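You operate a simulated robot arm through the tools that you are given. There is no shell and no other tool. Be economical: measure what you need, move in short steps, check, and stop when the job is done.

Carry out the task below with a simulated two-armed robot. There is one attempt and no reset: what you move stays moved.

JOB
Take the chipped tile on the top of the far table and put it away on the left part of the back counter. Stack the number block marked "1" from the top of the packing bench on top of the number block labelled "3". Put the clay cup in the sink basin. Take the dip card marked "W21" and leave it on top of the polishing block. Take the square bottle that says "plain water" from the open counter at the end of the slat wall and put it on the mosaic tile there. Open the padded drawer, take the grey saddle weight from the top of the packing bench and leave it in the inside of the padded drawer, then shut the drawer. The order is free. Set down upright: square bottle.

It is judged by the outcome, as a careful person would: the job done as asked, and still so three seconds after it is handed in. It fails if anything else is knocked over, pushed out of place, dropped, spilled or broken.

ROBOT AND FRAMES
Two 7-joint arms with two-finger parallel grippers on one trunk, on a base that drives. Base frame: it is fixed to the floor where the robot stands at the start and does not move with it; the origin is under the middle of the robot, x ahead of it, y to its left, z up; the surface under the hand at the start is at about z = 0.95. Lengths are in m, angles in degrees, forces in N, time in s.
The left shoulder is at the start at [0.11, 0.169, 1.509], the right one opposite. With the tool pointing down near the work surface each hand reaches from about 0.44 to 0.74 m from the robot's upright axis, wherever it stands, measured 20 degrees to its own side. Places, roughly: chipped tile (8x8x2 cm) [0.7, 0, 1]; clay cup (8x7x6 cm) [5.2, -4.5, 0.9]; dip card [4.25, -4.25, 1]; inside of the padded drawer [4.3, -4.5, 0.8]; left part of the back counter [-1.8, -3.3, 0.9]; mosaic tile (8x8x2 cm) [2.4, -4.6, 0.9]; number block [8, -1.25, 1]; padded drawer [4.3, -4.5, 0.7]; polishing block (6x8x5 cm) [5.3, 0, 1]; saddle weight [8, -2, 1]; sink basin [6, -4.5, 0.7]; square bottle [2.5, -4.5, 1]. Payload 1.57 kg a hand.
The tool frame of a hand sits at the grasp point between the pads (the TCP): z along the fingers, y along the line on which they close. The tips reach 0.03 m beyond it. The gripper opens to 0.08 m. The fingers are 0.017 m wide and 0.012 m thick; the gripper's body (0.04 by 0.082 m) begins 0.08 m behind the TCP.
Orientation is told as [roll, pitch, yaw] about the base's x, y, z axes, in that order, counted from this pose: with the fingers straight down and closing along the base's y, the tool's x points along the base's -x, its y along +y and its z along -z.

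CONTROLS
- The arms move only by the tool drive_tool. It takes "left_rows", "right_rows" or both (then of equal length, played together; a hand with none holds still); each is one flat list of numbers, 7 for each row, row after row: the shift along the tool's x, y, z in mm, then the turn, a rotation vector about the tool's x, y, z in degrees, then the finger opening in mm, from 0 to 80. In form: [dx, dy, dz, rx, ry, rz, fingers, dx, dy, dz, rx, ry, rz, fingers, ...]. A call has 1 to 8 rows; each row shifts and turns the commanded pose from where the row before left it, along the tool's axes as they then stand. Each row takes 0.2 s and may step no farther than 0.05 m and 8.6 degrees from the row before; otherwise, or with a gripper value out of range, the whole call is refused. A pose out of reach is approached as far as the arm can. The call stops where the force on the tool passes 40 N (or 10 N more than at its start, if that is more) or the arm is blocked; 0.2 s more then pass. Each finger travels about 0.072 m/s and halts on what it meets, pressing with about 38 N; the grip force reading is that of the motor and also rises with nothing between the fingers. The clock runs only during rows and for 0.2 s after the last one: add rows that do not move to give the fingers time. The reply holds the time, the measured pose of the TCP, the force on the tool along the base axes, the opening and the grip force, in the units named above and with some noise, with the torque about the TCP (base axes, N m) and any sound that the robot's microphone picked up.
- Cameras (640 x 400 px; columns grow to the right, rows downward): "scene" is now at [0.1604, -0.0193, 1.6993]; the picture's right is [-0.23, -0.97, 0.00], its down [-0.67, 0.16, -0.72] and it looks along [0.70, -0.16, -0.69] (base axes); focal length 268 px, centre (320, 200). "left" rides on the left gripper at [0.072, 0.007, -0.122] in its tool frame; the picture's right is [-0.09, 1.00, 0.00], its down [-0.84, -0.08, -0.54] and it looks along [-0.54, -0.05, 0.84] (tool axes); focal length 238 px, centre (320, 200). "right" rides on the right gripper at [0.072, -0.007, -0.122] in its tool frame; the picture's right is [0.09, 1.00, 0.00], its down [-0.84, 0.08, -0.54] and it looks along [-0.54, 0.05, 0.84] (tool axes); focal length 238 px, centre (320, 200). There is no depth. A picture from a camera that has moved, and an enlarged one, comes with that camera's place and axes in the base frame and with its lens.
- snapshot(camera): a new picture of that camera. The clock stands still meanwhile.
- raise_lower(by): slides the trunk up (or, below 0, down) by that many m; the arms and the scene camera ride with it, the base frame stays. It gives what a move gives, with no picture.
- base_move(legs): drives the robot by 1 to 6 legs, each [ahead, left, turn to the left] in m, m and degrees, along the robot's own axes; the way and the turn of a leg run together, so that a leg with both is an arc; at most 1.5 m and 180 degrees a leg. The arms and the cameras ride along, it lands a little off, and it stops where it bumps. It gives what a move gives.
- head_to(pan, tilt): turns the head with the scene camera to pan (to the left, within 86 degrees either way) and tilt (down, from -29 to 69), counted from straight ahead of the robot. It gives what a move gives.
- close_up(camera, box): a new picture of the part [left, top, right, bottom] of that camera's present view, enlarged. The clock stands still meanwhile.
- finish_job(): hands the job in; it is judged then, once.

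Go step by step. Nothing tells you exact positions but the pictures and the camera data: compare them with the known pose of the tool, close in by small moves and look again before you grip or let go. The budget is 207 turns and 194 pictures, counting those below and the enlarged ones. Unless the task says otherwise, let go and move clear before handing in, and close with one line.

The tools are called after "Request:" by a JSON object that holds its "api" and its "payload". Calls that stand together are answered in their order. drive_tool: Moves the arms, as the interface text tells. Its arguments: {"type":"object","properties":{"left_rows":{"type":"array"},"right_rows":{"type":"array"}},"required":[]} The other tools are called the same way: raise_lower (by) slides the trunk up or down; base_move (legs) drives the base; head_to (pan, tilt) turns the head that bears the scene camera; snapshot (camera) takes a picture; close_up (camera, box) takes an enlarged picture of a part of a camera's view; finish_job () hands the job in.

At the start:

```text
clock: 0.0
left_tool_pos: [0.6815, 0.2005, 1.2311]
left_tcp_rot: [0.0, 0.0, 0.0]
left_wrist_force: [0.2, 0.1, -0.1]
left_moment: [0.03, 0.02, -0.04]
left_grip_width: 0.08
left_finger_force: 0.0
right_tool_pos: [0.633, -0.3238, 1.25]
right_tcp_rot: [0.0, -0.1, 0.0]
right_wrist_force: [0.4, -0.1, 0.6]
right_moment: [-0.01, -0.01, 0.0]
right_grip_width: 0.0799
right_finger_force: 0.1
trunk travel left (down, up): [-0.823, 0.067]
robot x, y, heading: [0.0034, -0.0002, 0.1]
head pan, tilt: [-13.2, 43.8]
```

scene: 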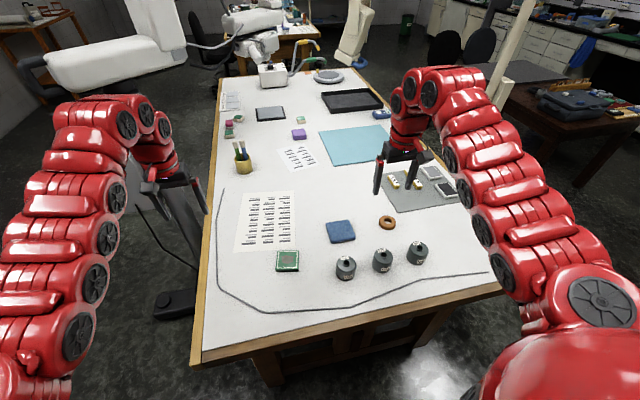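
right: 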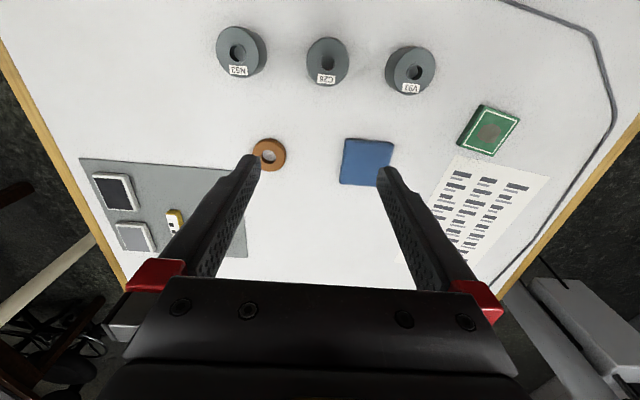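
left: 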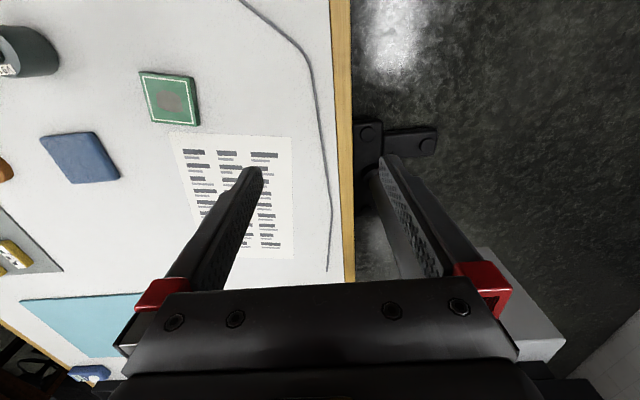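

I see the table ahead with a green-bordered tile and a blue square near me. The green one is near [0.65, -0.03] and the blue one near [0.73, -0.22], so I'll look closer to see which is the chipped tile.

Request:
{"api": "close_up", "payload": {"camera": "scene", "box": [220, 180, 480, 320]}}

Request:
{"api": "close_up", "payload": {"camera": "scene", "box": [210, 40, 480, 200]}}

Request:
{"api": "close_up", "payload": {"camera": "left", "box": [0, 20, 240, 220]}}

```text
2.46 times, centred on (350, 250) of scene
camera zoom: at [0.1604, -0.0193, 1.6993], right [-0.23, -0.97, 0.0], down [-0.67, 0.16, -0.72], along [0.7, -0.16, -0.69], focal length 660 px, centre (246, 77)
```

zoom: 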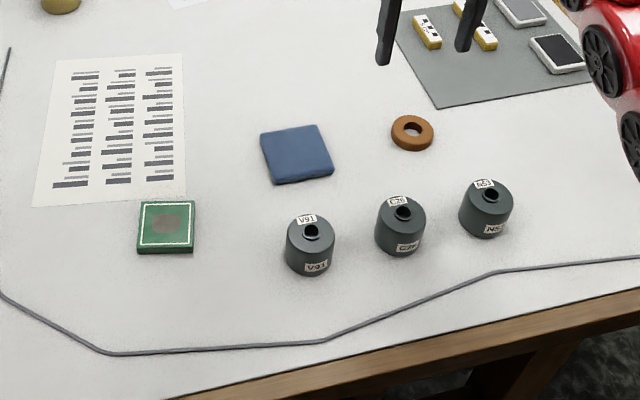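

```text
2.37 times, centred on (345, 120) of scene
camera zoom: at [0.1604, -0.0193, 1.6993], right [-0.23, -0.97, 0.0], down [-0.67, 0.16, -0.72], along [0.7, -0.16, -0.69], focal length 636 px, centre (261, 390)
```

zoom: 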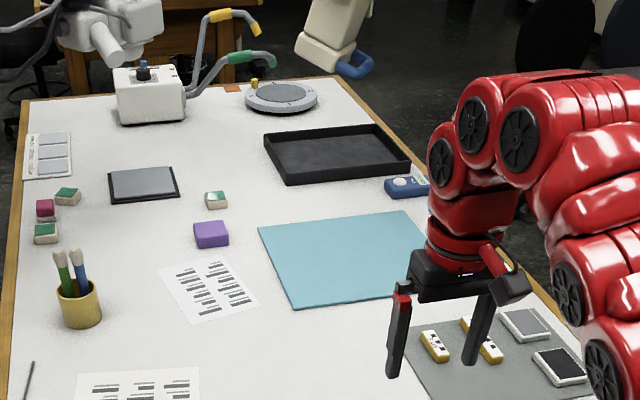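

```text
2.00 times, centred on (120, 120) of left
camera zoom: at [0.6113, 0.2069, 1.3536], right [0.09, 1.0, 0.0], down [0.84, -0.08, 0.54], along [0.54, -0.05, -0.84], focal length 477 px, centre (720, 360)
```

zoom: 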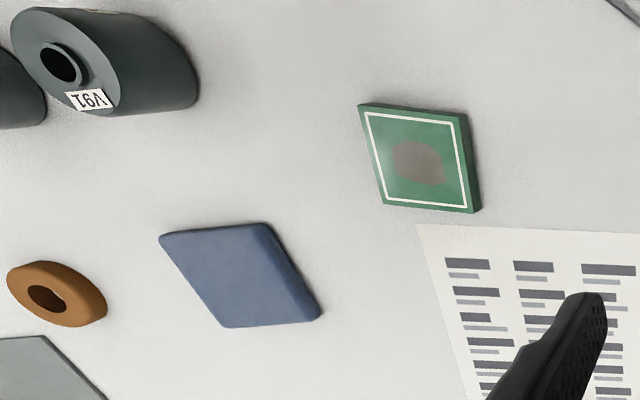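

The green tile with the worn patch is the chipped tile: centre about [0.660, -0.025], yaw about -11°, about 7 cm wide. I'll bring the left hand over it.

Request:
{"api": "drive_tool", "payload": {"left_rows": [4.4, -45, 26, 0, 0, 0, 80, 4.4, -45, 26, 0, 0, 0, 80, 4.4, -45, 26, 0, 0, 0, 80, 4.4, -45, 26, 0, 0, 0, 80, 4.4, -45, 26, 0, 0, 0, 80, 0, 0, 0, 0, 0, 5.5, 80, 0, 0, 0, 0, 0, 5.5, 80, 0, 0, 0, 0, 0, 0, 80]}}

Request:
{"api": "snapshot", "payload": {"camera": "left"}}

```text
refused: row 1 steps farther than a row can; nothing moved
```

```text
187 pictures are left
camera left: at [0.6113, 0.2069, 1.3536], right [0.09, 1.0, 0.0], down [0.84, -0.08, 0.54], along [0.54, -0.05, -0.84], focal length 238 px, centre (320, 200)
```

left: 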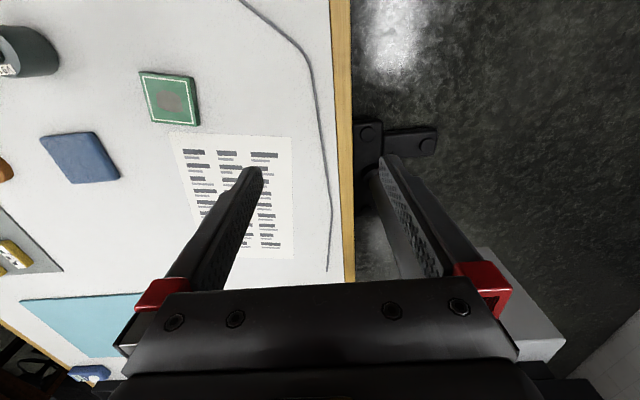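

Same view; I'll use smaller steps.

Request:
{"api": "drive_tool", "payload": {"left_rows": [3.7, -38, 21, 0, 0, 0, 80, 3.7, -38, 21, 0, 0, 0, 80, 3.7, -38, 21, 0, 0, 0, 80, 3.7, -38, 21, 0, 0, 0, 80, 3.7, -38, 21, 0, 0, 0, 80, 3.7, -36, 21, 0, 0, 5.5, 80, 0, 0, 0, 0, 0, 5.5, 80, 0, 0, 0, 0, 0, 0, 80]}}

Request:
{"api": "snapshot", "payload": {"camera": "left"}}

```text
clock: 1.8
left_tool_pos: [0.6589, -0.0252, 1.1053]
left_tcp_rot: [0.0, 0.0, -11.1]
left_wrist_force: [0.5, -0.2, -0.2]
left_moment: [0.0, -0.05, -0.05]
left_grip_width: 0.0802
left_finger_force: 0.0
right_tool_pos: [0.6329, -0.3241, 1.2511]
right_tcp_rot: [0.1, 0.1, 0.0]
right_wrist_force: [0.6, -0.5, 0.3]
right_moment: [-0.03, 0.03, 0.0]
right_grip_width: 0.0799
right_finger_force: 0.1
trunk travel left (down, up): [-0.823, 0.067]
robot x, y, heading: [-0.002, 0.0019, -0.3]
head pan, tilt: [-13.2, 43.8]
```

```text
186 pictures are left
camera left: at [0.5909, -0.006, 1.2275], right [0.28, 0.96, 0.0], down [0.81, -0.24, 0.54], along [0.52, -0.15, -0.84], focal length 238 px, centre (320, 200)
```

left: 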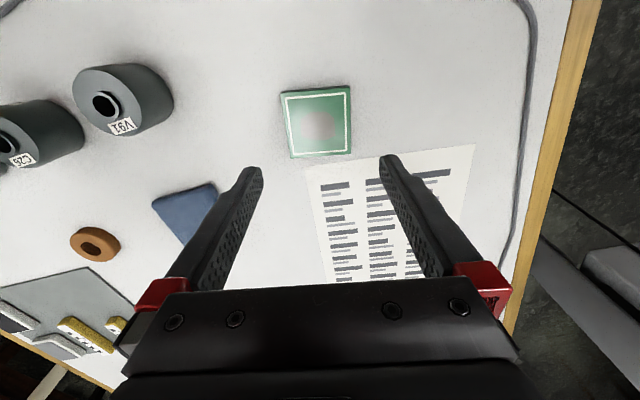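

The tile sits between the fingers; I'll trim slightly and descend most of the way, then look.

Request:
{"api": "drive_tool", "payload": {"left_rows": [1.5, -1.3, 25, 0, 0, 1, 80, 0, 0, 25, 0, 0, 0, 80, 0, 0, 25, 0, 0, 0, 80, 0, 0, 15, 0, 0, 0, 80, 0, 0, 0, 0, 0, 0, 80]}}

Request:
{"api": "snapshot", "payload": {"camera": "left"}}

```text
clock: 3.0
left_tool_pos: [0.6566, -0.0265, 1.0158]
left_tcp_rot: [0.0, 0.0, -12.0]
left_wrist_force: [-0.7, -1.1, 0.5]
left_moment: [-0.02, 0.01, 0.02]
left_grip_width: 0.0799
left_finger_force: 0.0
right_tool_pos: [0.6338, -0.3239, 1.2514]
right_tcp_rot: [0.0, 0.0, 0.0]
right_wrist_force: [-0.1, 0.1, 0.4]
right_moment: [-0.01, -0.01, 0.02]
right_grip_width: 0.0799
right_finger_force: 0.1
trunk travel left (down, up): [-0.823, 0.067]
robot x, y, heading: [-0.0, 0.0007, 0.2]
head pan, tilt: [-13.2, 43.8]
```

```text
185 pictures are left
camera left: at [0.5879, -0.0045, 1.1381], right [0.3, 0.95, 0.0], down [0.8, -0.25, 0.54], along [0.52, -0.16, -0.84], focal length 238 px, centre (320, 200)
```

left: 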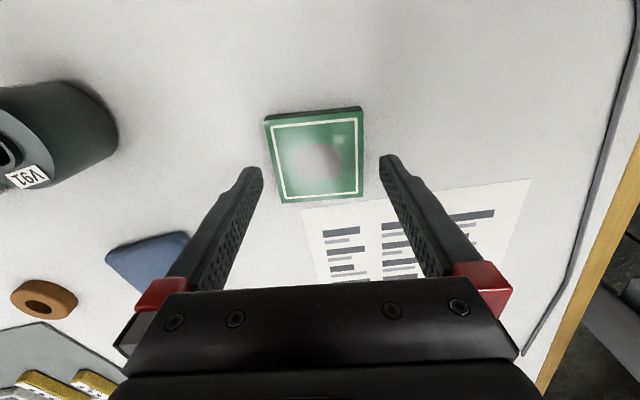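

Aligned. Descending to about z = 0.983 and closing.

Request:
{"api": "drive_tool", "payload": {"left_rows": [1, -1, 16, 0, 0, 0, 80, 0, 0, 16, 0, 0, 0, 80, 0, 0, 0, 0, 0, 0, 60, 0, 0, 0, 0, 0, 0, 60, 0, 0, 0, 0, 0, 0, 60]}}

Request:
{"api": "snapshot", "payload": {"camera": "left"}}

```text
clock: 4.2
left_tool_pos: [0.6571, -0.0275, 0.9838]
left_tcp_rot: [0.0, 0.0, -12.0]
left_wrist_force: [-0.9, 0.4, 1.2]
left_moment: [0.03, 0.07, 0.02]
left_grip_width: 0.0718
left_finger_force: 37.7
right_tool_pos: [0.6334, -0.3256, 1.2513]
right_tcp_rot: [0.0, 0.0, 0.0]
right_wrist_force: [-0.1, 0.6, -0.1]
right_moment: [0.01, -0.01, 0.02]
right_grip_width: 0.0801
right_finger_force: 0.1
trunk travel left (down, up): [-0.823, 0.067]
robot x, y, heading: [-0.0004, 0.0, -0.0]
head pan, tilt: [-13.2, 43.8]
```

```text
184 pictures are left
camera left: at [0.5885, -0.0059, 1.1055], right [0.3, 0.95, 0.0], down [0.8, -0.25, 0.54], along [0.52, -0.16, -0.84], focal length 238 px, centre (320, 200)
```

left: 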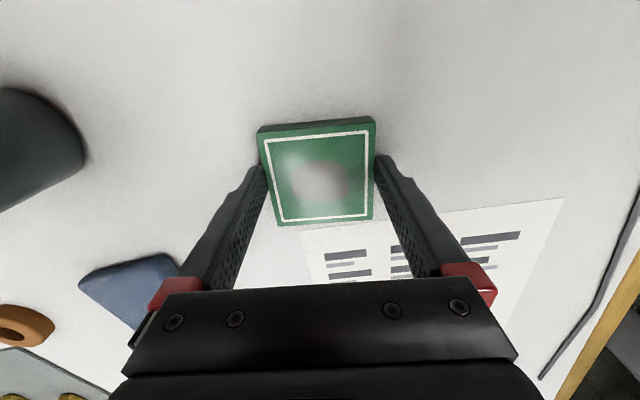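

The tile is gripped (71.8 mm). Lifting it, then looking around for the way to drive.

Request:
{"api": "drive_tool", "payload": {"left_rows": [0, 0, -45, 0, 0, 0, 55, 0, 0, -45, 0, 0, 0, 55, 0, 0, -45, 0, 0, 0, 55, 0, 0, -45, 0, 0, 0, 55, 10, 40, -20, 0, 0, 0, 55, 10, 40, -20, 0, 0, 0, 55, 10, 40, 0, 0, 0, 0, 55, 0, 0, 0, 0, 0, 0, 55]}}

Request:
{"api": "head_to", "payload": {"pan": -80, "tilt": 15}}

Request:
{"api": "snapshot", "payload": {"camera": "scene"}}

Request:
{"api": "head_to", "payload": {"pan": -20, "tilt": 5}}

Request:
{"api": "snapshot", "payload": {"camera": "scene"}}

```text
clock: 6.0
left_tool_pos: [0.6523, 0.0978, 1.1991]
left_tcp_rot: [0.1, 0.1, -12.0]
left_wrist_force: [1.3, -0.2, -1.8]
left_moment: [0.02, 0.03, 0.03]
left_grip_width: 0.0715
left_finger_force: 37.3
right_tool_pos: [0.6338, -0.3241, 1.2515]
right_tcp_rot: [0.0, 0.0, 0.0]
right_wrist_force: [0.3, -0.3, -0.5]
right_moment: [-0.01, -0.02, 0.0]
right_grip_width: 0.08
right_finger_force: 0.0
trunk travel left (down, up): [-0.823, 0.067]
robot x, y, heading: [0.0026, -0.0007, -0.1]
head pan, tilt: [-13.2, 43.8]
```

```text
clock: 7.4
left_tool_pos: [0.653, 0.098, 1.1998]
left_tcp_rot: [0.0, -0.1, -12.0]
left_wrist_force: [-0.7, 0.1, -1.8]
left_moment: [-0.01, 0.0, -0.03]
left_grip_width: 0.0715
left_finger_force: 38.5
right_tool_pos: [0.6348, -0.3236, 1.251]
right_tcp_rot: [0.0, 0.0, 0.0]
right_wrist_force: [1.0, 0.2, -0.1]
right_moment: [0.02, -0.01, 0.02]
right_grip_width: 0.0801
right_finger_force: 0.0
trunk travel left (down, up): [-0.823, 0.067]
robot x, y, heading: [0.0002, 0.0021, -0.1]
head pan, tilt: [-80.0, 15.0]
```

```text
183 pictures are left
camera scene: at [0.0968, -0.0924, 1.7444], right [-0.98, -0.17, 0.0], down [-0.05, 0.26, -0.97], along [0.17, -0.95, -0.26], focal length 268 px, centre (320, 200)
```

scene: 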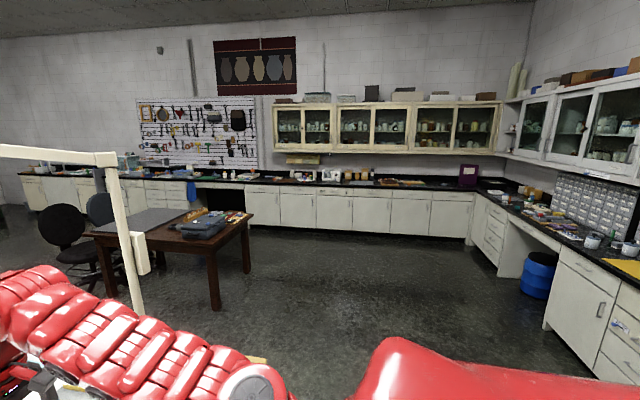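

```text
clock: 8.7
left_tool_pos: [0.6534, 0.0965, 1.1999]
left_tcp_rot: [0.0, 0.1, -12.0]
left_wrist_force: [0.2, 0.4, -2.0]
left_moment: [-0.01, -0.03, -0.03]
left_grip_width: 0.0718
left_finger_force: 38.0
right_tool_pos: [0.6343, -0.3232, 1.2525]
right_tcp_rot: [0.0, -0.1, 0.0]
right_wrist_force: [1.2, -0.4, 0.2]
right_moment: [0.0, -0.01, -0.03]
right_grip_width: 0.0799
right_finger_force: 0.0
trunk travel left (down, up): [-0.823, 0.067]
robot x, y, heading: [-0.0022, -0.0011, 0.2]
head pan, tilt: [-20.0, 5.0]
```

```text
182 pictures are left
camera scene: at [0.1668, -0.032, 1.7606], right [-0.34, -0.94, 0.0], down [-0.08, 0.03, -1.0], along [0.94, -0.34, -0.09], focal length 268 px, centre (320, 200)
```

scene: 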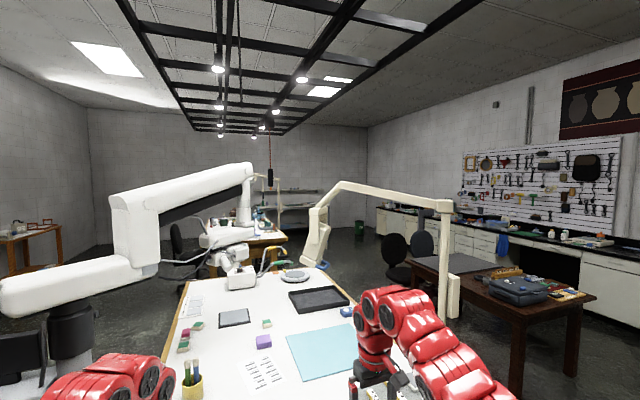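

The way is clear: the left part of the back counter is on the wall at x≈-1.8, with its front edge near x≈-1.52. I'll back off the table, then drive there.

Request:
{"api": "base_move", "payload": {"legs": [[-0.45, 0, 0], [0, 0, -90], [1.5, 0, 0], [1.5, 0, 0], [0, 0, -90]]}}

Request:
{"api": "head_to", "payload": {"pan": 0, "tilt": 30}}

Request:
{"api": "snapshot", "payload": {"camera": "scene"}}

```text
clock: 32.7
left_tool_pos: [-1.0274, -3.0688, 1.2]
left_tcp_rot: [0.1, 0.0, 170.8]
left_wrist_force: [0.0, 0.7, -1.7]
left_moment: [0.0, -0.01, -0.02]
left_grip_width: 0.0712
left_finger_force: 37.5
right_tool_pos: [-1.0294, -2.6461, 1.2503]
right_tcp_rot: [0.0, 0.1, -177.3]
right_wrist_force: [-1.1, 0.9, -0.9]
right_moment: [-0.05, 0.02, 0.02]
right_grip_width: 0.0801
right_finger_force: 0.1
trunk travel left (down, up): [-0.823, 0.067]
robot x, y, heading: [-0.3787, -2.9416, -177.1]
head pan, tilt: [-20.0, 5.0]
```

```text
clock: 33.6
left_tool_pos: [-1.0268, -3.0698, 1.1999]
left_tcp_rot: [0.1, -0.1, 170.8]
left_wrist_force: [0.0, -0.3, -1.6]
left_moment: [-0.01, -0.04, 0.02]
left_grip_width: 0.0715
left_finger_force: 38.0
right_tool_pos: [-1.0288, -2.6458, 1.252]
right_tcp_rot: [0.0, 0.0, -177.3]
right_wrist_force: [0.5, 1.0, 0.3]
right_moment: [-0.01, -0.02, 0.03]
right_grip_width: 0.08
right_finger_force: 0.1
trunk travel left (down, up): [-0.823, 0.067]
robot x, y, heading: [-0.3792, -2.9446, -177.0]
head pan, tilt: [0.0, 30.0]
```

```text
181 pictures are left
camera scene: at [-0.5517, -2.9478, 1.7203], right [-0.05, 1.0, 0.0], down [0.5, 0.02, -0.87], along [-0.87, -0.04, -0.5], focal length 268 px, centre (320, 200)
```

scene: 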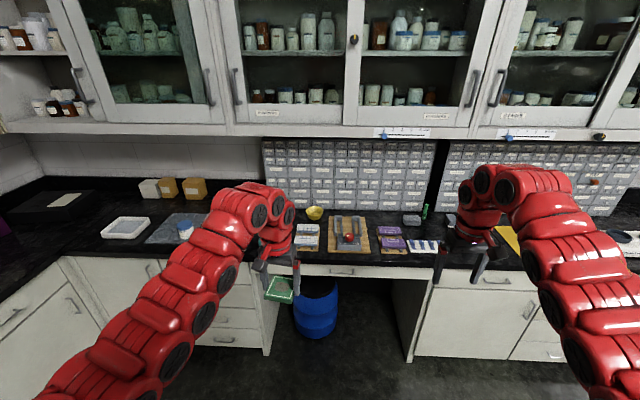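

The grey mat with a jar, cups and bars show on the counter; the target spot is hidden behind the left arm. I'll drive closer and look from there.

Request:
{"api": "base_move", "payload": {"legs": [[0, 0, -3], [0.4, 0.25, 0]]}}

Request:
{"api": "snapshot", "payload": {"camera": "scene"}}

Request:
{"api": "snapshot", "payload": {"camera": "left"}}

```text
clock: 36.8
left_tool_pos: [-1.4321, -3.2857, 1.1999]
left_tcp_rot: [0.0, 0.0, 167.6]
left_wrist_force: [-0.1, 0.0, -1.7]
left_moment: [0.01, -0.01, 0.01]
left_grip_width: 0.0716
left_finger_force: 38.1
right_tool_pos: [-1.4108, -2.864, 1.2512]
right_tcp_rot: [0.1, 0.0, 179.7]
right_wrist_force: [-0.1, 0.1, -0.8]
right_moment: [-0.01, 0.03, 0.01]
right_grip_width: 0.08
right_finger_force: 0.1
trunk travel left (down, up): [-0.823, 0.067]
robot x, y, heading: [-0.7786, -3.1943, 179.7]
head pan, tilt: [0.0, 30.0]
```

```text
180 pictures are left
camera scene: at [-0.9495, -3.1912, 1.7203], right [0.01, 1.0, 0.0], down [0.5, 0.0, -0.87], along [-0.87, 0.01, -0.5], focal length 268 px, centre (320, 200)
```

scene: 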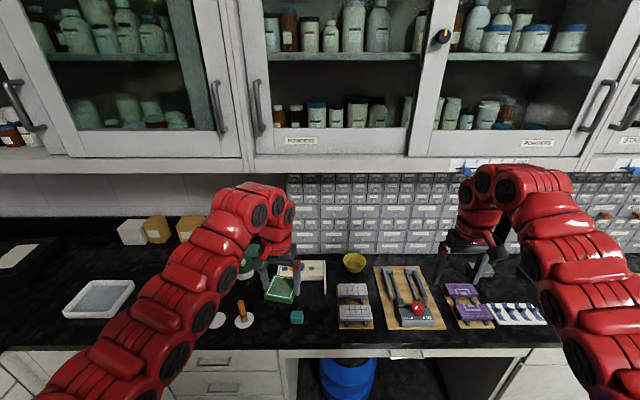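

```text
179 pictures are left
camera left: at [-1.3625, -3.3088, 1.322], right [-0.3, -0.95, 0.0], down [-0.8, 0.25, 0.54], along [-0.52, 0.16, -0.84], focal length 238 px, centre (320, 200)
```

left: 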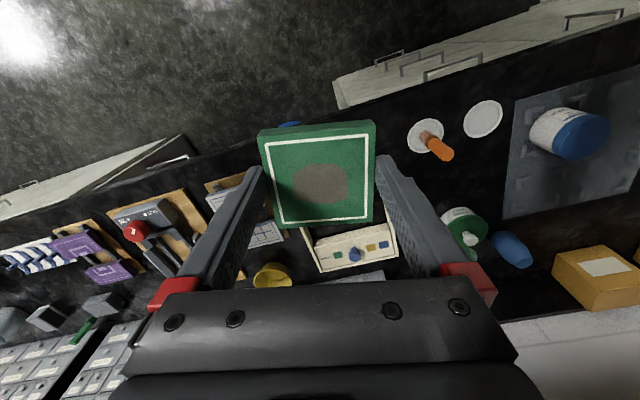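

The spot near [-1.8, -3.3] is cluttered. I'll back the left hand up and away for a clear view.

Request:
{"api": "drive_tool", "payload": {"left_rows": [20, 0, -40, 0, 0, 0, 55, 20, 0, -40, 0, 0, 0, 55, 30, 0, -38, 0, 0, 0, 55, 30, 0, -30, 0, 0, 0, 55, 20, 0, -20, 0, 0, 0, 55]}}

Request:
{"api": "snapshot", "payload": {"camera": "left"}}

Request:
{"api": "close_up", "payload": {"camera": "scene", "box": [40, 200, 360, 400]}}

```text
clock: 38.0
left_tool_pos: [-1.402, -3.2985, 1.2434]
left_tcp_rot: [0.0, 0.0, 167.6]
left_wrist_force: [-0.5, 0.2, -2.5]
left_moment: [0.02, 0.02, -0.01]
left_grip_width: 0.0716
left_finger_force: 38.3
left hand out of reach, approached as far as the arm can: row 2, 3, 4, 5
right_tool_pos: [-1.411, -2.8642, 1.251]
right_tcp_rot: [0.0, 0.0, 179.6]
right_wrist_force: [0.1, 0.6, -0.2]
right_moment: [0.0, -0.05, -0.05]
right_grip_width: 0.0799
right_finger_force: 0.1
trunk travel left (down, up): [-0.823, 0.067]
robot x, y, heading: [-0.782, -3.1929, 179.6]
head pan, tilt: [0.0, 30.0]
```

```text
178 pictures are left
camera left: at [-1.3324, -3.3206, 1.3659], right [-0.3, -0.95, 0.0], down [-0.8, 0.25, 0.54], along [-0.52, 0.16, -0.84], focal length 238 px, centre (320, 200)
```

left: 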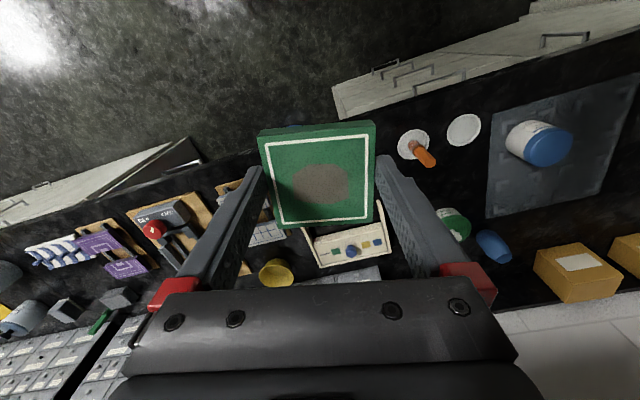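

```text
2.00 times, centred on (200, 300) of scene
camera zoom: at [-0.9507, -3.1917, 1.7202], right [0.01, 1.0, 0.0], down [0.5, 0.0, -0.87], along [-0.87, 0.01, -0.5], focal length 536 px, centre (560, 0)
```

zoom: 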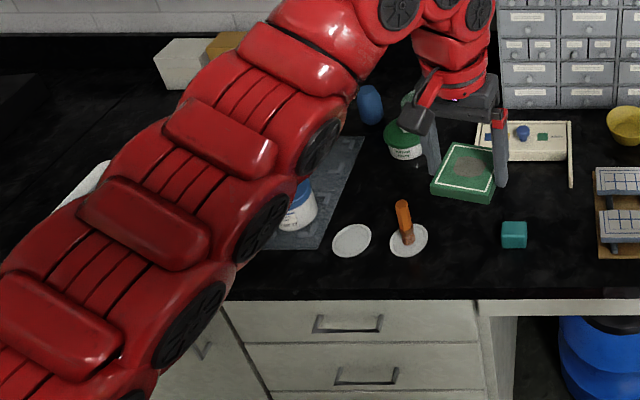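

There is a free patch at about [-1.64, -3.36] between the lid with the brush, the teal cube and the palette tray. I'll drive 0.2 m closer and move the hand over it.

Request:
{"api": "base_move", "payload": {"legs": [[0.2, 0, 0]]}}

Request:
{"api": "drive_tool", "payload": {"left_rows": [0, 20, 30, 0, 0, -6, 55, 0, 20, 30, 0, 0, -6, 55, 0, 10, 30, 0, 0, 0, 55, 0, 0, 0, 0, 0, 0, 55]}}

Request:
{"api": "close_up", "payload": {"camera": "scene", "box": [140, 200, 460, 400]}}

Request:
{"api": "snapshot", "payload": {"camera": "left"}}

```text
clock: 39.6
left_tool_pos: [-1.5993, -3.299, 1.2456]
left_tcp_rot: [-0.1, -0.1, 167.7]
left_wrist_force: [0.8, -1.0, -1.5]
left_moment: [-0.03, 0.0, 0.05]
left_grip_width: 0.0716
left_finger_force: 38.0
right_tool_pos: [-1.6096, -2.865, 1.2522]
right_tcp_rot: [0.0, 0.0, 179.7]
right_wrist_force: [0.1, 0.8, -0.1]
right_moment: [0.0, -0.01, -0.04]
right_grip_width: 0.08
right_finger_force: 0.1
trunk travel left (down, up): [-0.823, 0.067]
robot x, y, heading: [-0.9791, -3.1904, 179.7]
head pan, tilt: [0.0, 30.0]
```

```text
clock: 40.6
left_tool_pos: [-1.6067, -3.327, 1.2206]
left_tcp_rot: [0.0, 0.3, 172.8]
left_wrist_force: [-0.4, 0.2, -1.9]
left_moment: [0.0, -0.04, 0.04]
left_grip_width: 0.0714
left_finger_force: 38.0
left hand out of reach, approached as far as the arm can: row 1, 2, 3
right_tool_pos: [-1.6106, -2.8654, 1.2509]
right_tcp_rot: [0.0, 0.0, 179.8]
right_wrist_force: [0.2, 0.7, -0.3]
right_moment: [0.03, 0.0, 0.01]
right_grip_width: 0.0801
right_finger_force: 0.1
trunk travel left (down, up): [-0.823, 0.067]
robot x, y, heading: [-0.9816, -3.1892, 179.8]
head pan, tilt: [0.0, 30.0]
```

```text
2.00 times, centred on (300, 300) of scene
camera zoom: at [-1.1494, -3.1916, 1.7203], right [0.0, 1.0, 0.0], down [0.5, 0.0, -0.87], along [-0.87, 0.0, -0.5], focal length 536 px, centre (360, 0)
```

zoom: 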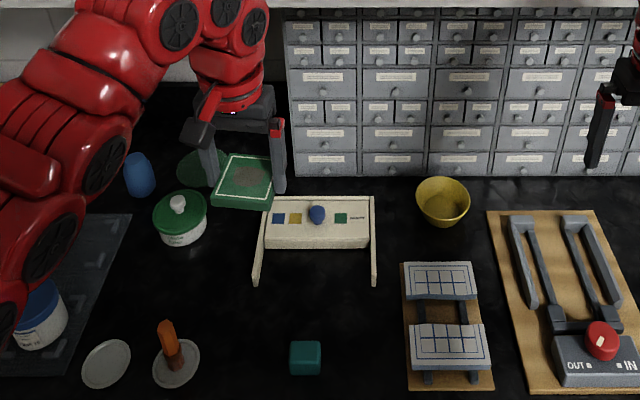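

```text
175 pictures are left
camera left: at [-1.5363, -3.3435, 1.343], right [-0.22, -0.98, 0.0], down [-0.82, 0.18, 0.54], along [-0.53, 0.12, -0.84], focal length 238 px, centre (320, 200)
```

left: 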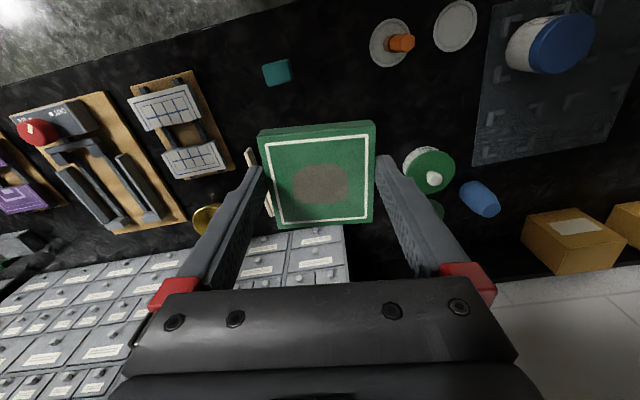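

The view is clearer: free patch centre [-1.622, -3.39] (palette legs end at x≈-1.67). Moving the hand down and seeing where it settles.

Request:
{"api": "drive_tool", "payload": {"left_rows": [0, 0, 40, 0, 0, 0, 55, 0, 0, 40, 0, 0, 0, 55, 0, 0, 40, 0, 0, 0, 55, 0, 0, 0, 0, 0, 0, 55]}}

```text
clock: 41.6
left_tool_pos: [-1.6166, -3.3413, 1.1869]
left_tcp_rot: [-0.1, 0.4, 173.0]
left_wrist_force: [-0.8, 0.4, -2.0]
left_moment: [-0.02, -0.02, 0.02]
left_grip_width: 0.0717
left_finger_force: 38.0
left hand out of reach, approached as far as the arm can: row 1, 2, 3
right_tool_pos: [-1.6114, -2.8647, 1.2513]
right_tcp_rot: [0.0, 0.1, 179.7]
right_wrist_force: [-0.8, 0.2, 0.1]
right_moment: [0.0, -0.01, -0.01]
right_grip_width: 0.0801
right_finger_force: 0.1
trunk travel left (down, up): [-0.823, 0.067]
robot x, y, heading: [-0.977, -3.1929, 179.9]
head pan, tilt: [0.0, 30.0]
```

Request:
{"api": "drive_tool", "payload": {"left_rows": [-30, 0, 30, 0, 0, 0, 55, -30, 0, 30, 0, 0, 0, 55, 0, 0, 0, 0, 0, 0, 55]}}

```text
clock: 42.4
left_tool_pos: [-1.6752, -3.3365, 1.1262]
left_tcp_rot: [-0.1, 0.1, 172.8]
left_wrist_force: [-0.6, 0.2, -1.7]
left_moment: [-0.02, 0.06, -0.03]
left_grip_width: 0.0714
left_finger_force: 37.7
right_tool_pos: [-1.61, -2.8652, 1.2522]
right_tcp_rot: [0.0, 0.0, 179.7]
right_wrist_force: [-0.5, 0.1, 0.2]
right_moment: [0.03, 0.04, -0.01]
right_grip_width: 0.08
right_finger_force: 0.1
trunk travel left (down, up): [-0.823, 0.067]
robot x, y, heading: [-0.9808, -3.192, 179.7]
head pan, tilt: [0.0, 30.0]
```

Back in reach and tracking. Now to [-1.622, -3.39], lowering to about z = 1.01.

Request:
{"api": "drive_tool", "payload": {"left_rows": [20, 16, 30, 0, 0, -2.4, 55, 20, 16, 30, 0, 0, -2.4, 55, 19, 15, 30, 0, 0, -2.4, 55, 0, 0, 20, 0, 0, 0, 55, 0, 0, 0, 0, 0, 0, 55]}}

Request:
{"api": "close_up", "payload": {"camera": "scene", "box": [140, 240, 396, 400]}}

Request:
{"api": "snapshot", "payload": {"camera": "left"}}

```text
clock: 43.6
left_tool_pos: [-1.6204, -3.3891, 1.0174]
left_tcp_rot: [-0.1, 0.2, -180.0]
left_wrist_force: [-0.2, 0.2, -2.0]
left_moment: [-0.01, 0.04, 0.02]
left_grip_width: 0.0715
left_finger_force: 37.8
right_tool_pos: [-1.6106, -2.8649, 1.2515]
right_tcp_rot: [0.0, 0.0, 179.8]
right_wrist_force: [0.0, -0.5, -0.1]
right_moment: [0.01, 0.02, 0.0]
right_grip_width: 0.0803
right_finger_force: 0.0
trunk travel left (down, up): [-0.823, 0.067]
robot x, y, heading: [-0.977, -3.1933, 179.7]
head pan, tilt: [0.0, 30.0]
```

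```text
2.50 times, centred on (268, 320) of scene
camera zoom: at [-1.1494, -3.1913, 1.7203], right [0.0, 1.0, 0.0], down [0.5, 0.0, -0.87], along [-0.87, 0.0, -0.5], focal length 671 px, centre (450, -100)
```

zoom: 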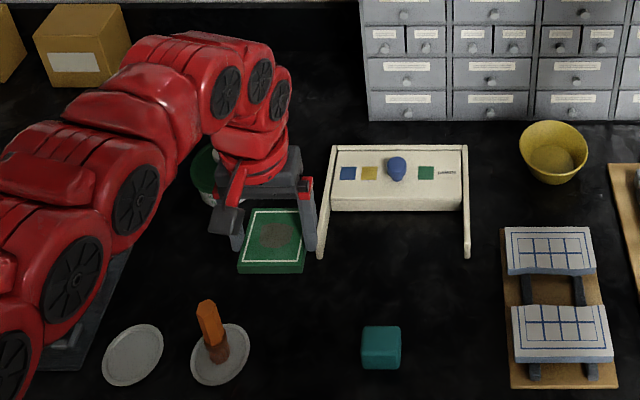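

```text
173 pictures are left
camera left: at [-1.548, -3.3969, 1.1401], right [-0.09, -1.0, 0.0], down [-0.84, 0.08, 0.54], along [-0.54, 0.05, -0.84], focal length 238 px, centre (320, 200)
```

left: 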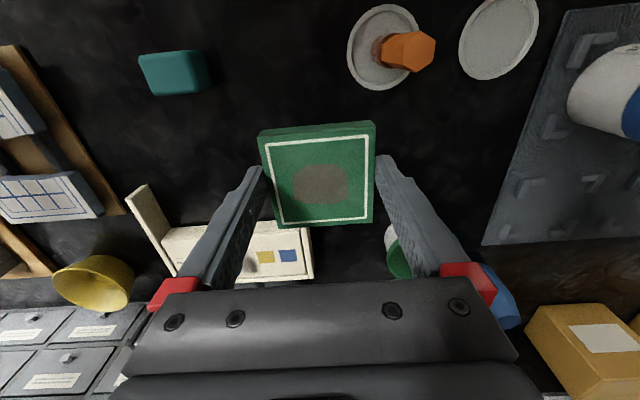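

Position is good. Lowering slowly until contact near z≈0.934.

Request:
{"api": "drive_tool", "payload": {"left_rows": [0, 0, 25, 0, 0, 0, 55, 0, 0, 25, 0, 0, 0, 55, 0, 0, 20, 0, 0, 0, 55, 0, 0, 8, 0, 0, 0, 55, 0, 0, 3, 0, 0, 0, 55, 0, 0, 0, 0, 0, 0, 55]}}

Request:
{"api": "snapshot", "payload": {"camera": "left"}}

Request:
{"api": "close_up", "payload": {"camera": "scene", "box": [190, 280, 318, 360]}}

```text
clock: 45.0
left_tool_pos: [-1.6209, -3.3856, 0.9355]
left_tcp_rot: [0.1, 0.2, 180.0]
left_wrist_force: [0.1, -0.6, -0.8]
left_moment: [0.03, -0.02, 0.01]
left_grip_width: 0.0718
left_finger_force: 37.9
right_tool_pos: [-1.612, -2.8648, 1.2513]
right_tcp_rot: [0.0, 0.2, 179.6]
right_wrist_force: [0.0, -0.4, 0.3]
right_moment: [0.02, -0.02, 0.01]
right_grip_width: 0.0796
right_finger_force: 0.0
trunk travel left (down, up): [-0.823, 0.067]
robot x, y, heading: [-0.9804, -3.1905, 179.8]
head pan, tilt: [0.0, 30.0]
```

```text
172 pictures are left
camera left: at [-1.5488, -3.3936, 1.0582], right [-0.09, -1.0, 0.0], down [-0.84, 0.08, 0.54], along [-0.54, 0.05, -0.84], focal length 238 px, centre (320, 200)
```

left: 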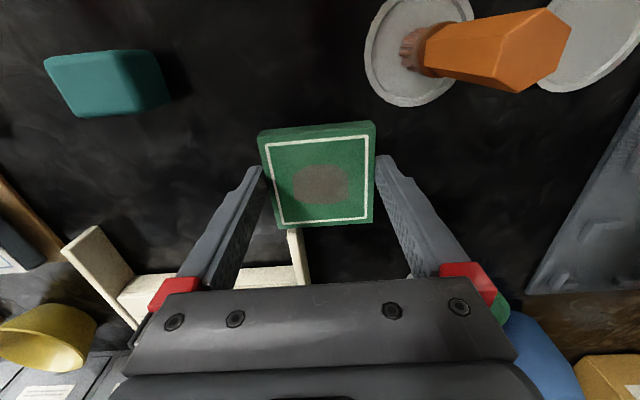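

```text
5.00 times, centred on (254, 320) of scene
camera zoom: at [-1.1502, -3.1911, 1.7202], right [0.0, 1.0, 0.0], down [0.5, 0.0, -0.87], along [-0.87, 0.0, -0.5], focal length 1341 px, centre (650, -400)
```

zoom: 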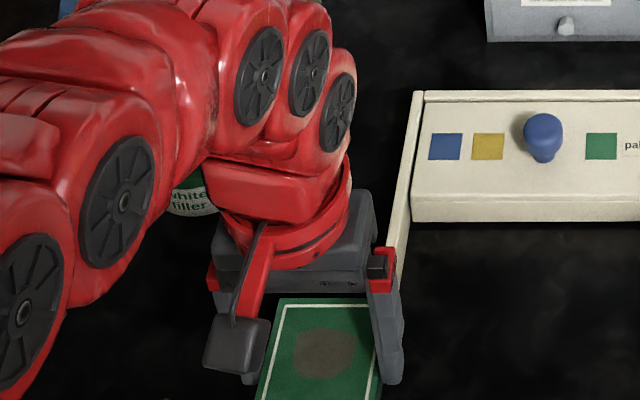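

The palette leg end is close behind the tile, so I'll shift 5 mm toward me and lower the last bit in small steps.

Request:
{"api": "drive_tool", "payload": {"left_rows": [5, -2, 0, 0, 0, 0, 55, 0, 0, 1.5, 0, 0, 0, 55, 0, 0, 1.5, 0, 0, 0, 55, 0, 0, 1.5, 0, 0, 0, 55, 0, 0, 0, 0, 0, 0, 55]}}

```text
clock: 46.2
left_tool_pos: [-1.6161, -3.3846, 0.932]
left_tcp_rot: [-0.1, 0.2, 180.1]
left_wrist_force: [-0.1, 0.1, -2.2]
left_moment: [-0.01, -0.04, 0.0]
left_grip_width: 0.0716
left_finger_force: 38.7
right_tool_pos: [-1.6102, -2.8643, 1.2512]
right_tcp_rot: [0.1, 0.2, 179.7]
right_wrist_force: [0.7, 0.3, 0.2]
right_moment: [-0.02, -0.02, 0.02]
right_grip_width: 0.08
right_finger_force: 0.1
trunk travel left (down, up): [-0.823, 0.067]
robot x, y, heading: [-0.977, -3.194, 179.9]
head pan, tilt: [0.0, 30.0]
```

Not in contact yet; continuing in 2 mm steps.

Request:
{"api": "drive_tool", "payload": {"left_rows": [0, 0, 2, 0, 0, 0, 55, 0, 0, 2, 0, 0, 0, 55, 0, 0, 2, 0, 0, 0, 55, 0, 0, 2, 0, 0, 0, 55, 0, 0, 2, 0, 0, 0, 55]}}

```text
clock: 47.4
left_tool_pos: [-1.6162, -3.3851, 0.9223]
left_tcp_rot: [-0.1, 0.2, -179.9]
left_wrist_force: [0.6, -0.3, -2.0]
left_moment: [-0.02, -0.02, 0.05]
left_grip_width: 0.0714
left_finger_force: 38.0
right_tool_pos: [-1.6102, -2.8652, 1.2516]
right_tcp_rot: [0.0, 0.1, 179.7]
right_wrist_force: [0.0, -0.6, -0.8]
right_moment: [-0.02, 0.01, -0.01]
right_grip_width: 0.0799
right_finger_force: 0.0
trunk travel left (down, up): [-0.823, 0.067]
robot x, y, heading: [-0.978, -3.1903, 179.9]
head pan, tilt: [0.0, 30.0]
```

Request:
{"api": "drive_tool", "payload": {"left_rows": [0, 0, 3, 0, 0, 0, 55, 0, 0, 3, 0, 0, 0, 55, 0, 0, 3, 0, 0, 0, 55, 0, 0, 3, 0, 0, 0, 55, 0, 0, 3, 0, 0, 0, 55]}}

Request:
{"api": "snapshot", "payload": {"camera": "left"}}

```text
clock: 48.6
left_tool_pos: [-1.6163, -3.3862, 0.9104]
left_tcp_rot: [0.0, -0.2, -180.0]
left_wrist_force: [-2.9, 0.4, 31.3]
left_moment: [0.03, 0.27, 0.01]
left_grip_width: 0.071
left_finger_force: 37.6
right_tool_pos: [-1.6075, -2.8623, 1.2536]
right_tcp_rot: [0.0, -0.2, 179.7]
right_wrist_force: [0.9, 0.6, 0.5]
right_moment: [-0.01, 0.03, -0.01]
right_grip_width: 0.0801
right_finger_force: 0.1
trunk travel left (down, up): [-0.823, 0.067]
robot x, y, heading: [-0.9804, -3.1877, 179.8]
head pan, tilt: [0.0, 30.0]
```

```text
170 pictures are left
camera left: at [-1.5432, -3.3923, 1.0321], right [-0.09, -1.0, 0.0], down [-0.83, 0.08, 0.55], along [-0.54, 0.05, -0.84], focal length 238 px, centre (320, 200)
```

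left: 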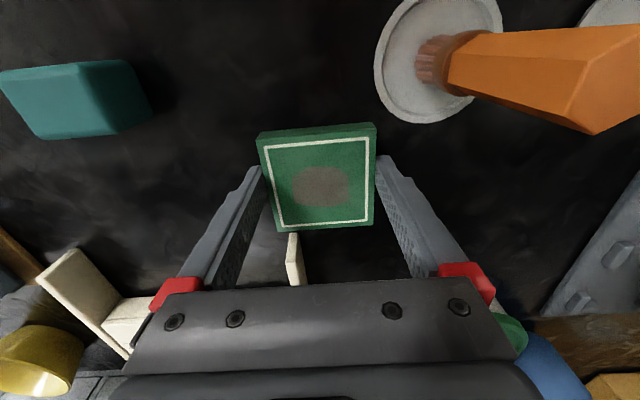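

The tile is down (31 N contact; counter at z≈0.878). Opening and lifting straight up.

Request:
{"api": "drive_tool", "payload": {"left_rows": [0, 0, -0.5, 0, 0, 0, 80, 0, 0, 0, 0, 0, 0, 80, 0, 0, -20, 0, 0, 0, 80, 0, 0, -40, 0, 0, 0, 80, 0, 0, -40, 0, 0, 0, 80, 0, 0, -40, 0, 0, 0, 80, 0, 0, -40, 0, 0, 0, 80]}}

Request:
{"api": "snapshot", "payload": {"camera": "left"}}

```text
clock: 50.2
left_tool_pos: [-1.622, -3.3859, 1.0905]
left_tcp_rot: [0.0, 0.4, 180.0]
left_wrist_force: [-0.4, -0.2, 1.0]
left_moment: [-0.04, -0.02, -0.01]
left_grip_width: 0.0801
left_finger_force: 0.1
left hand out of reach, approached as far as the arm can: row 7
right_tool_pos: [-1.6113, -2.8635, 1.2523]
right_tcp_rot: [0.0, 0.0, 179.7]
right_wrist_force: [-0.7, 0.2, -0.2]
right_moment: [-0.03, -0.01, 0.03]
right_grip_width: 0.08
right_finger_force: 0.0
trunk travel left (down, up): [-0.823, 0.067]
robot x, y, heading: [-0.9764, -3.192, 179.8]
head pan, tilt: [0.0, 30.0]
```

```text
169 pictures are left
camera left: at [-1.5515, -3.3932, 1.212], right [-0.09, -1.0, 0.0], down [-0.84, 0.08, 0.54], along [-0.53, 0.05, -0.84], focal length 238 px, centre (320, 200)
```

left: 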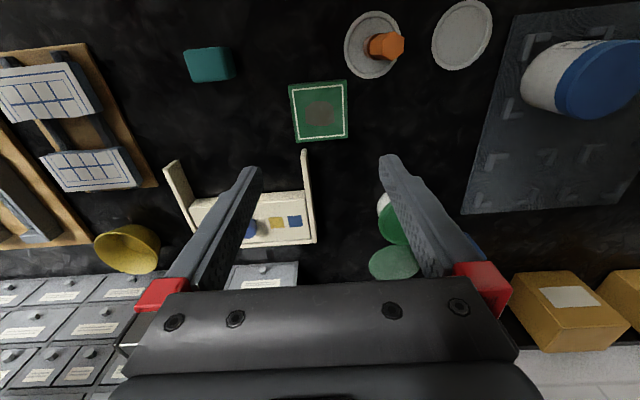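

The tile stands clear of everything. Next the square bottle near [2.5, -4.5]: I'll back out, turn, and drive along the aisle.

Request:
{"api": "base_move", "payload": {"legs": [[-0.6, 0, 0], [0, 0, 180], [1.4, 0, 0], [1.4, 0, 0], [0, 0, -90]]}}

Request:
{"api": "snapshot", "payload": {"camera": "scene"}}

```text
clock: 69.6
left_tool_pos: [1.8654, -2.9195, 1.0851]
left_tcp_rot: [-0.1, 0.6, 2.7]
left_wrist_force: [0.4, 1.0, -0.9]
left_moment: [-0.02, 0.04, -0.01]
left_grip_width: 0.0797
left_finger_force: 0.1
right_tool_pos: [1.8796, -3.442, 1.248]
right_tcp_rot: [0.0, 0.3, 2.4]
right_wrist_force: [0.8, 1.8, -0.4]
right_moment: [-0.06, 0.07, -0.02]
right_grip_width: 0.0798
right_finger_force: 0.1
trunk travel left (down, up): [-0.823, 0.067]
robot x, y, heading: [1.2303, -3.1501, 2.3]
head pan, tilt: [0.0, 30.0]
stopped in leg 4: the robot was blocked; the commanded pose is now the measured one
```

```text
168 pictures are left
camera scene: at [1.4047, -3.1383, 1.7194], right [0.04, -1.0, 0.0], down [-0.5, -0.02, -0.86], along [0.86, 0.04, -0.5], focal length 268 px, centre (320, 200)
```

scene: 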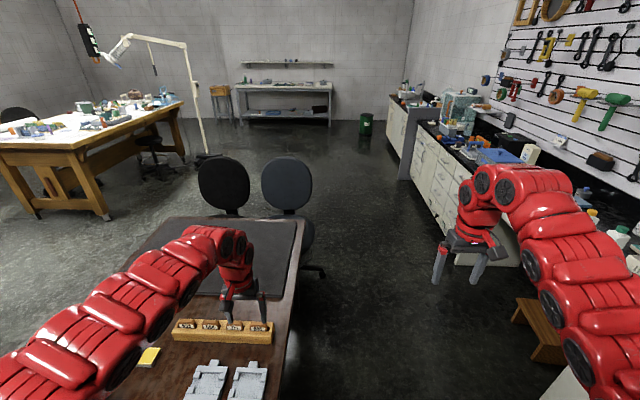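

My base bumped near the dark table's corner (its edge is at y≈-3.0). I'll back off a bit, shift right into the aisle at y≈-3.6, go on, and turn to face the counter.

Request:
{"api": "base_move", "payload": {"legs": [[-0.15, 0, -2.3], [0, -0.47, 0], [1.25, 0, 0], [0, 0, -90]]}}

Request:
{"api": "snapshot", "payload": {"camera": "scene"}}

```text
clock: 83.0
left_tool_pos: [2.5245, -4.2831, 1.0894]
left_tcp_rot: [-0.2, 0.3, -91.4]
left_wrist_force: [0.0, 0.4, 0.2]
left_moment: [-0.04, -0.04, 0.0]
left_grip_width: 0.0798
left_finger_force: 0.0
right_tool_pos: [2.0017, -4.258, 1.2513]
right_tcp_rot: [0.0, 0.1, -91.8]
right_wrist_force: [0.0, 0.4, 0.3]
right_moment: [-0.05, 0.01, -0.03]
right_grip_width: 0.08
right_finger_force: 0.0
trunk travel left (down, up): [-0.823, 0.067]
robot x, y, heading: [2.3455, -3.6353, -91.6]
head pan, tilt: [0.0, 30.0]
```

```text
167 pictures are left
camera scene: at [2.3388, -3.8056, 1.7202], right [-1.0, 0.03, 0.0], down [0.01, 0.5, -0.87], along [-0.02, -0.87, -0.5], focal length 268 px, centre (320, 200)
```

scene: 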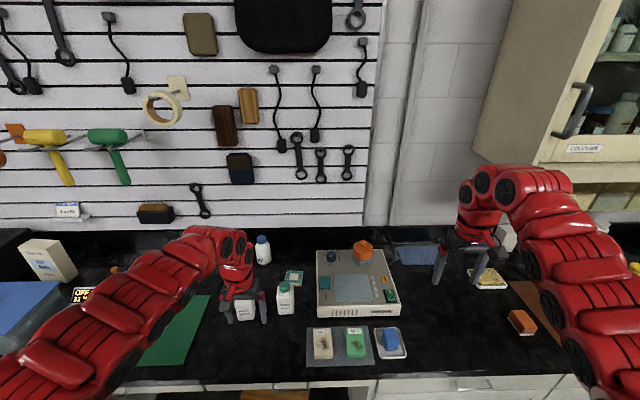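

Request:
{"api": "close_up", "payload": {"camera": "scene", "box": [190, 220, 430, 370]}}

Request:
{"api": "snapshot", "payload": {"camera": "left"}}

Request:
{"api": "snapshot", "payload": {"camera": "right"}}

```text
2.67 times, centred on (310, 295) of scene
camera zoom: at [2.3388, -3.8056, 1.7202], right [-1.0, 0.03, 0.0], down [0.01, 0.5, -0.87], along [-0.02, -0.87, -0.5], focal length 715 px, centre (347, -53)
```

zoom: 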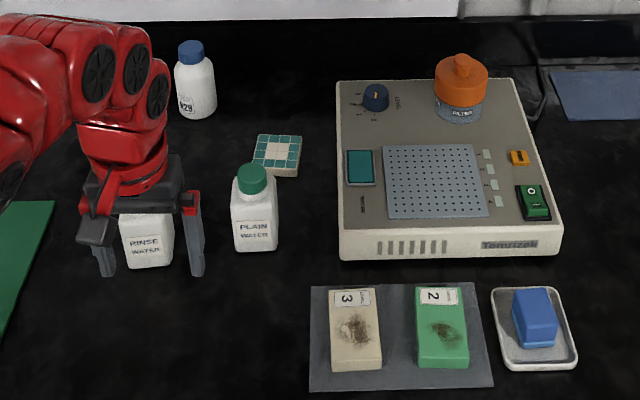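

```text
165 pictures are left
camera left: at [2.5332, -4.2129, 1.2113], right [0.99, -0.12, 0.0], down [-0.1, -0.84, 0.54], along [-0.06, -0.53, -0.84], focal length 238 px, centre (320, 200)
```

left: 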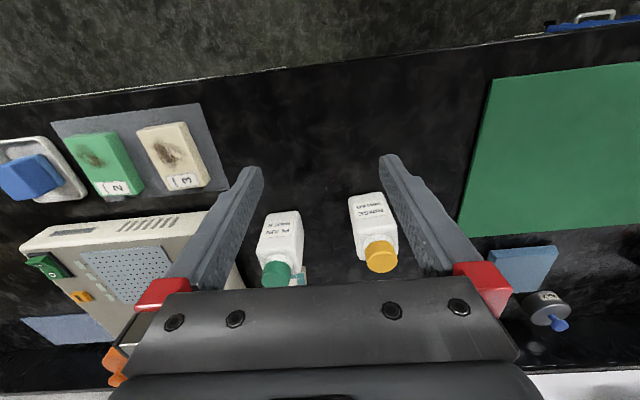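

```text
164 pictures are left
camera right: at [1.9973, -4.1874, 1.3738], right [1.0, 0.06, 0.0], down [0.05, -0.84, 0.54], along [0.03, -0.54, -0.84], focal length 238 px, centre (320, 200)
```

right: 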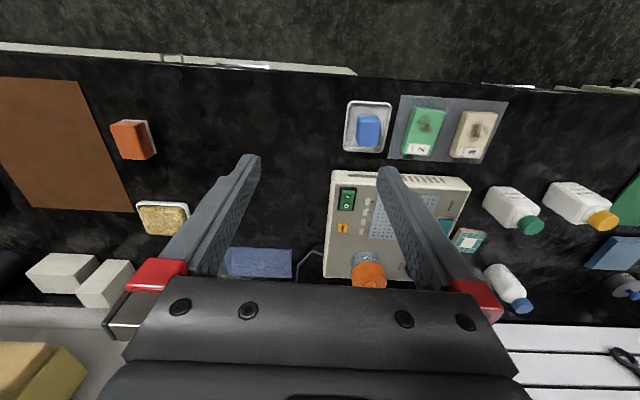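

"PLAIN WATER" has the green cap, at about [2.444, -4.47]; "RINSE WATER" (yellow cap) stands at [2.59, -4.45], and the mosaic tile is at about [2.424, -4.60]. I'll drive 0.25 m closer, hands staying above everything.

Request:
{"api": "base_move", "payload": {"legs": [[0.25, 0, 1.6]]}}

Request:
{"api": "head_to", "payload": {"pan": 0, "tilt": 45}}

Request:
{"api": "snapshot", "payload": {"camera": "scene"}}

Request:
{"api": "snapshot", "payload": {"camera": "left"}}

```text
clock: 84.9
left_tool_pos: [2.5368, -4.5291, 1.0889]
left_tcp_rot: [-0.1, 0.3, -89.8]
left_wrist_force: [0.0, 0.5, -0.6]
left_moment: [-0.02, 0.01, 0.0]
left_grip_width: 0.08
left_finger_force: 0.1
right_tool_pos: [2.0133, -4.5174, 1.251]
right_tcp_rot: [0.2, 0.0, -90.2]
right_wrist_force: [-0.7, -0.8, -0.4]
right_moment: [0.0, 0.01, -0.01]
right_grip_width: 0.08
right_finger_force: 0.0
trunk travel left (down, up): [-0.823, 0.067]
robot x, y, heading: [2.3417, -3.8893, -90.0]
head pan, tilt: [0.0, 30.0]
```

```text
clock: 85.6
left_tool_pos: [2.5362, -4.5299, 1.0882]
left_tcp_rot: [0.0, 0.4, -89.9]
left_wrist_force: [-0.8, -0.5, -0.2]
left_moment: [0.0, -0.01, -0.01]
left_grip_width: 0.0799
left_finger_force: 0.1
right_tool_pos: [2.0141, -4.5188, 1.2514]
right_tcp_rot: [0.0, 0.2, -90.1]
right_wrist_force: [-0.2, -0.3, 0.4]
right_moment: [0.02, 0.03, -0.01]
right_grip_width: 0.08
right_finger_force: 0.0
trunk travel left (down, up): [-0.823, 0.067]
robot x, y, heading: [2.3408, -3.8875, -90.1]
head pan, tilt: [0.0, 45.0]
```

```text
163 pictures are left
camera scene: at [2.3393, -4.0489, 1.6976], right [-1.0, 0.0, 0.0], down [0.0, 0.71, -0.71], along [0.0, -0.71, -0.71], focal length 268 px, centre (320, 200)
```

scene: 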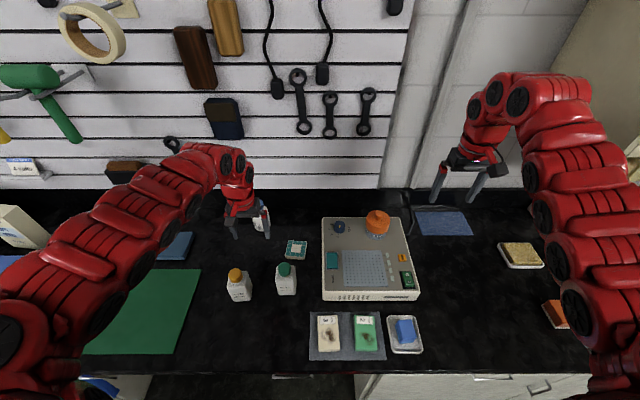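

```text
162 pictures are left
camera left: at [2.5442, -4.4597, 1.2109], right [1.0, -0.09, 0.0], down [-0.08, -0.84, 0.54], along [-0.05, -0.53, -0.84], focal length 238 px, centre (320, 200)
```

left: 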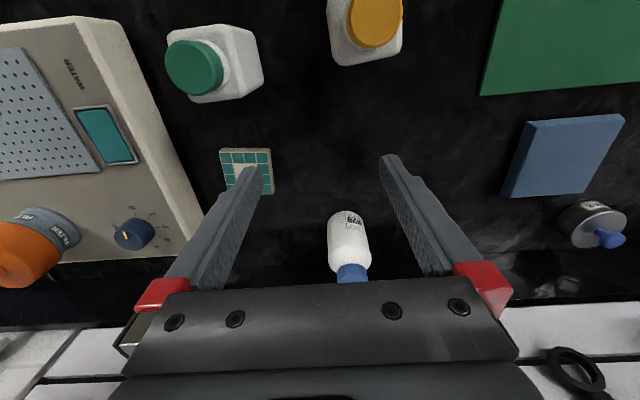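

Request:
{"api": "close_up", "payload": {"camera": "scene", "box": [210, 220, 338, 300]}}

Request:
{"api": "close_up", "payload": {"camera": "left", "box": [140, 0, 420, 200]}}

```text
5.00 times, centred on (274, 260) of scene
camera zoom: at [2.3393, -4.0489, 1.6976], right [-1.0, 0.0, 0.0], down [0.0, 0.71, -0.71], along [0.0, -0.71, -0.71], focal length 1341 px, centre (550, -100)
```

zoom: 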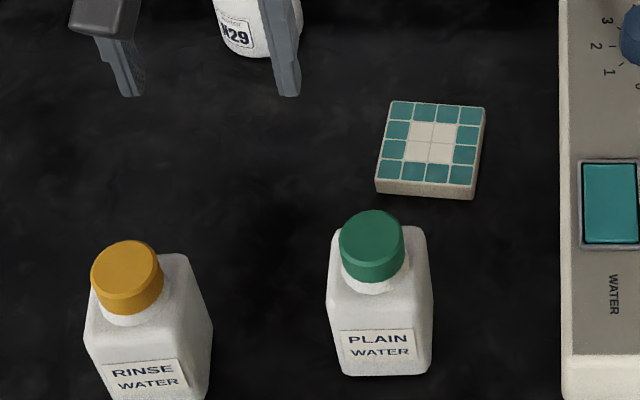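

```text
2.00 times, centred on (280, 100) of left
camera zoom: at [2.5442, -4.4597, 1.2109], right [1.0, -0.09, 0.0], down [-0.08, -0.84, 0.54], along [-0.05, -0.53, -0.84], focal length 477 px, centre (400, 400)
```

zoom: 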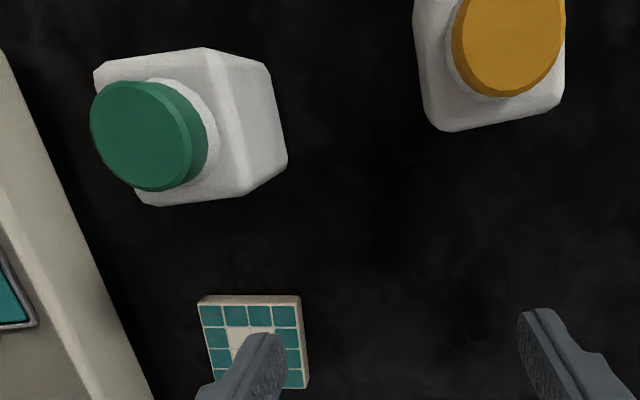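

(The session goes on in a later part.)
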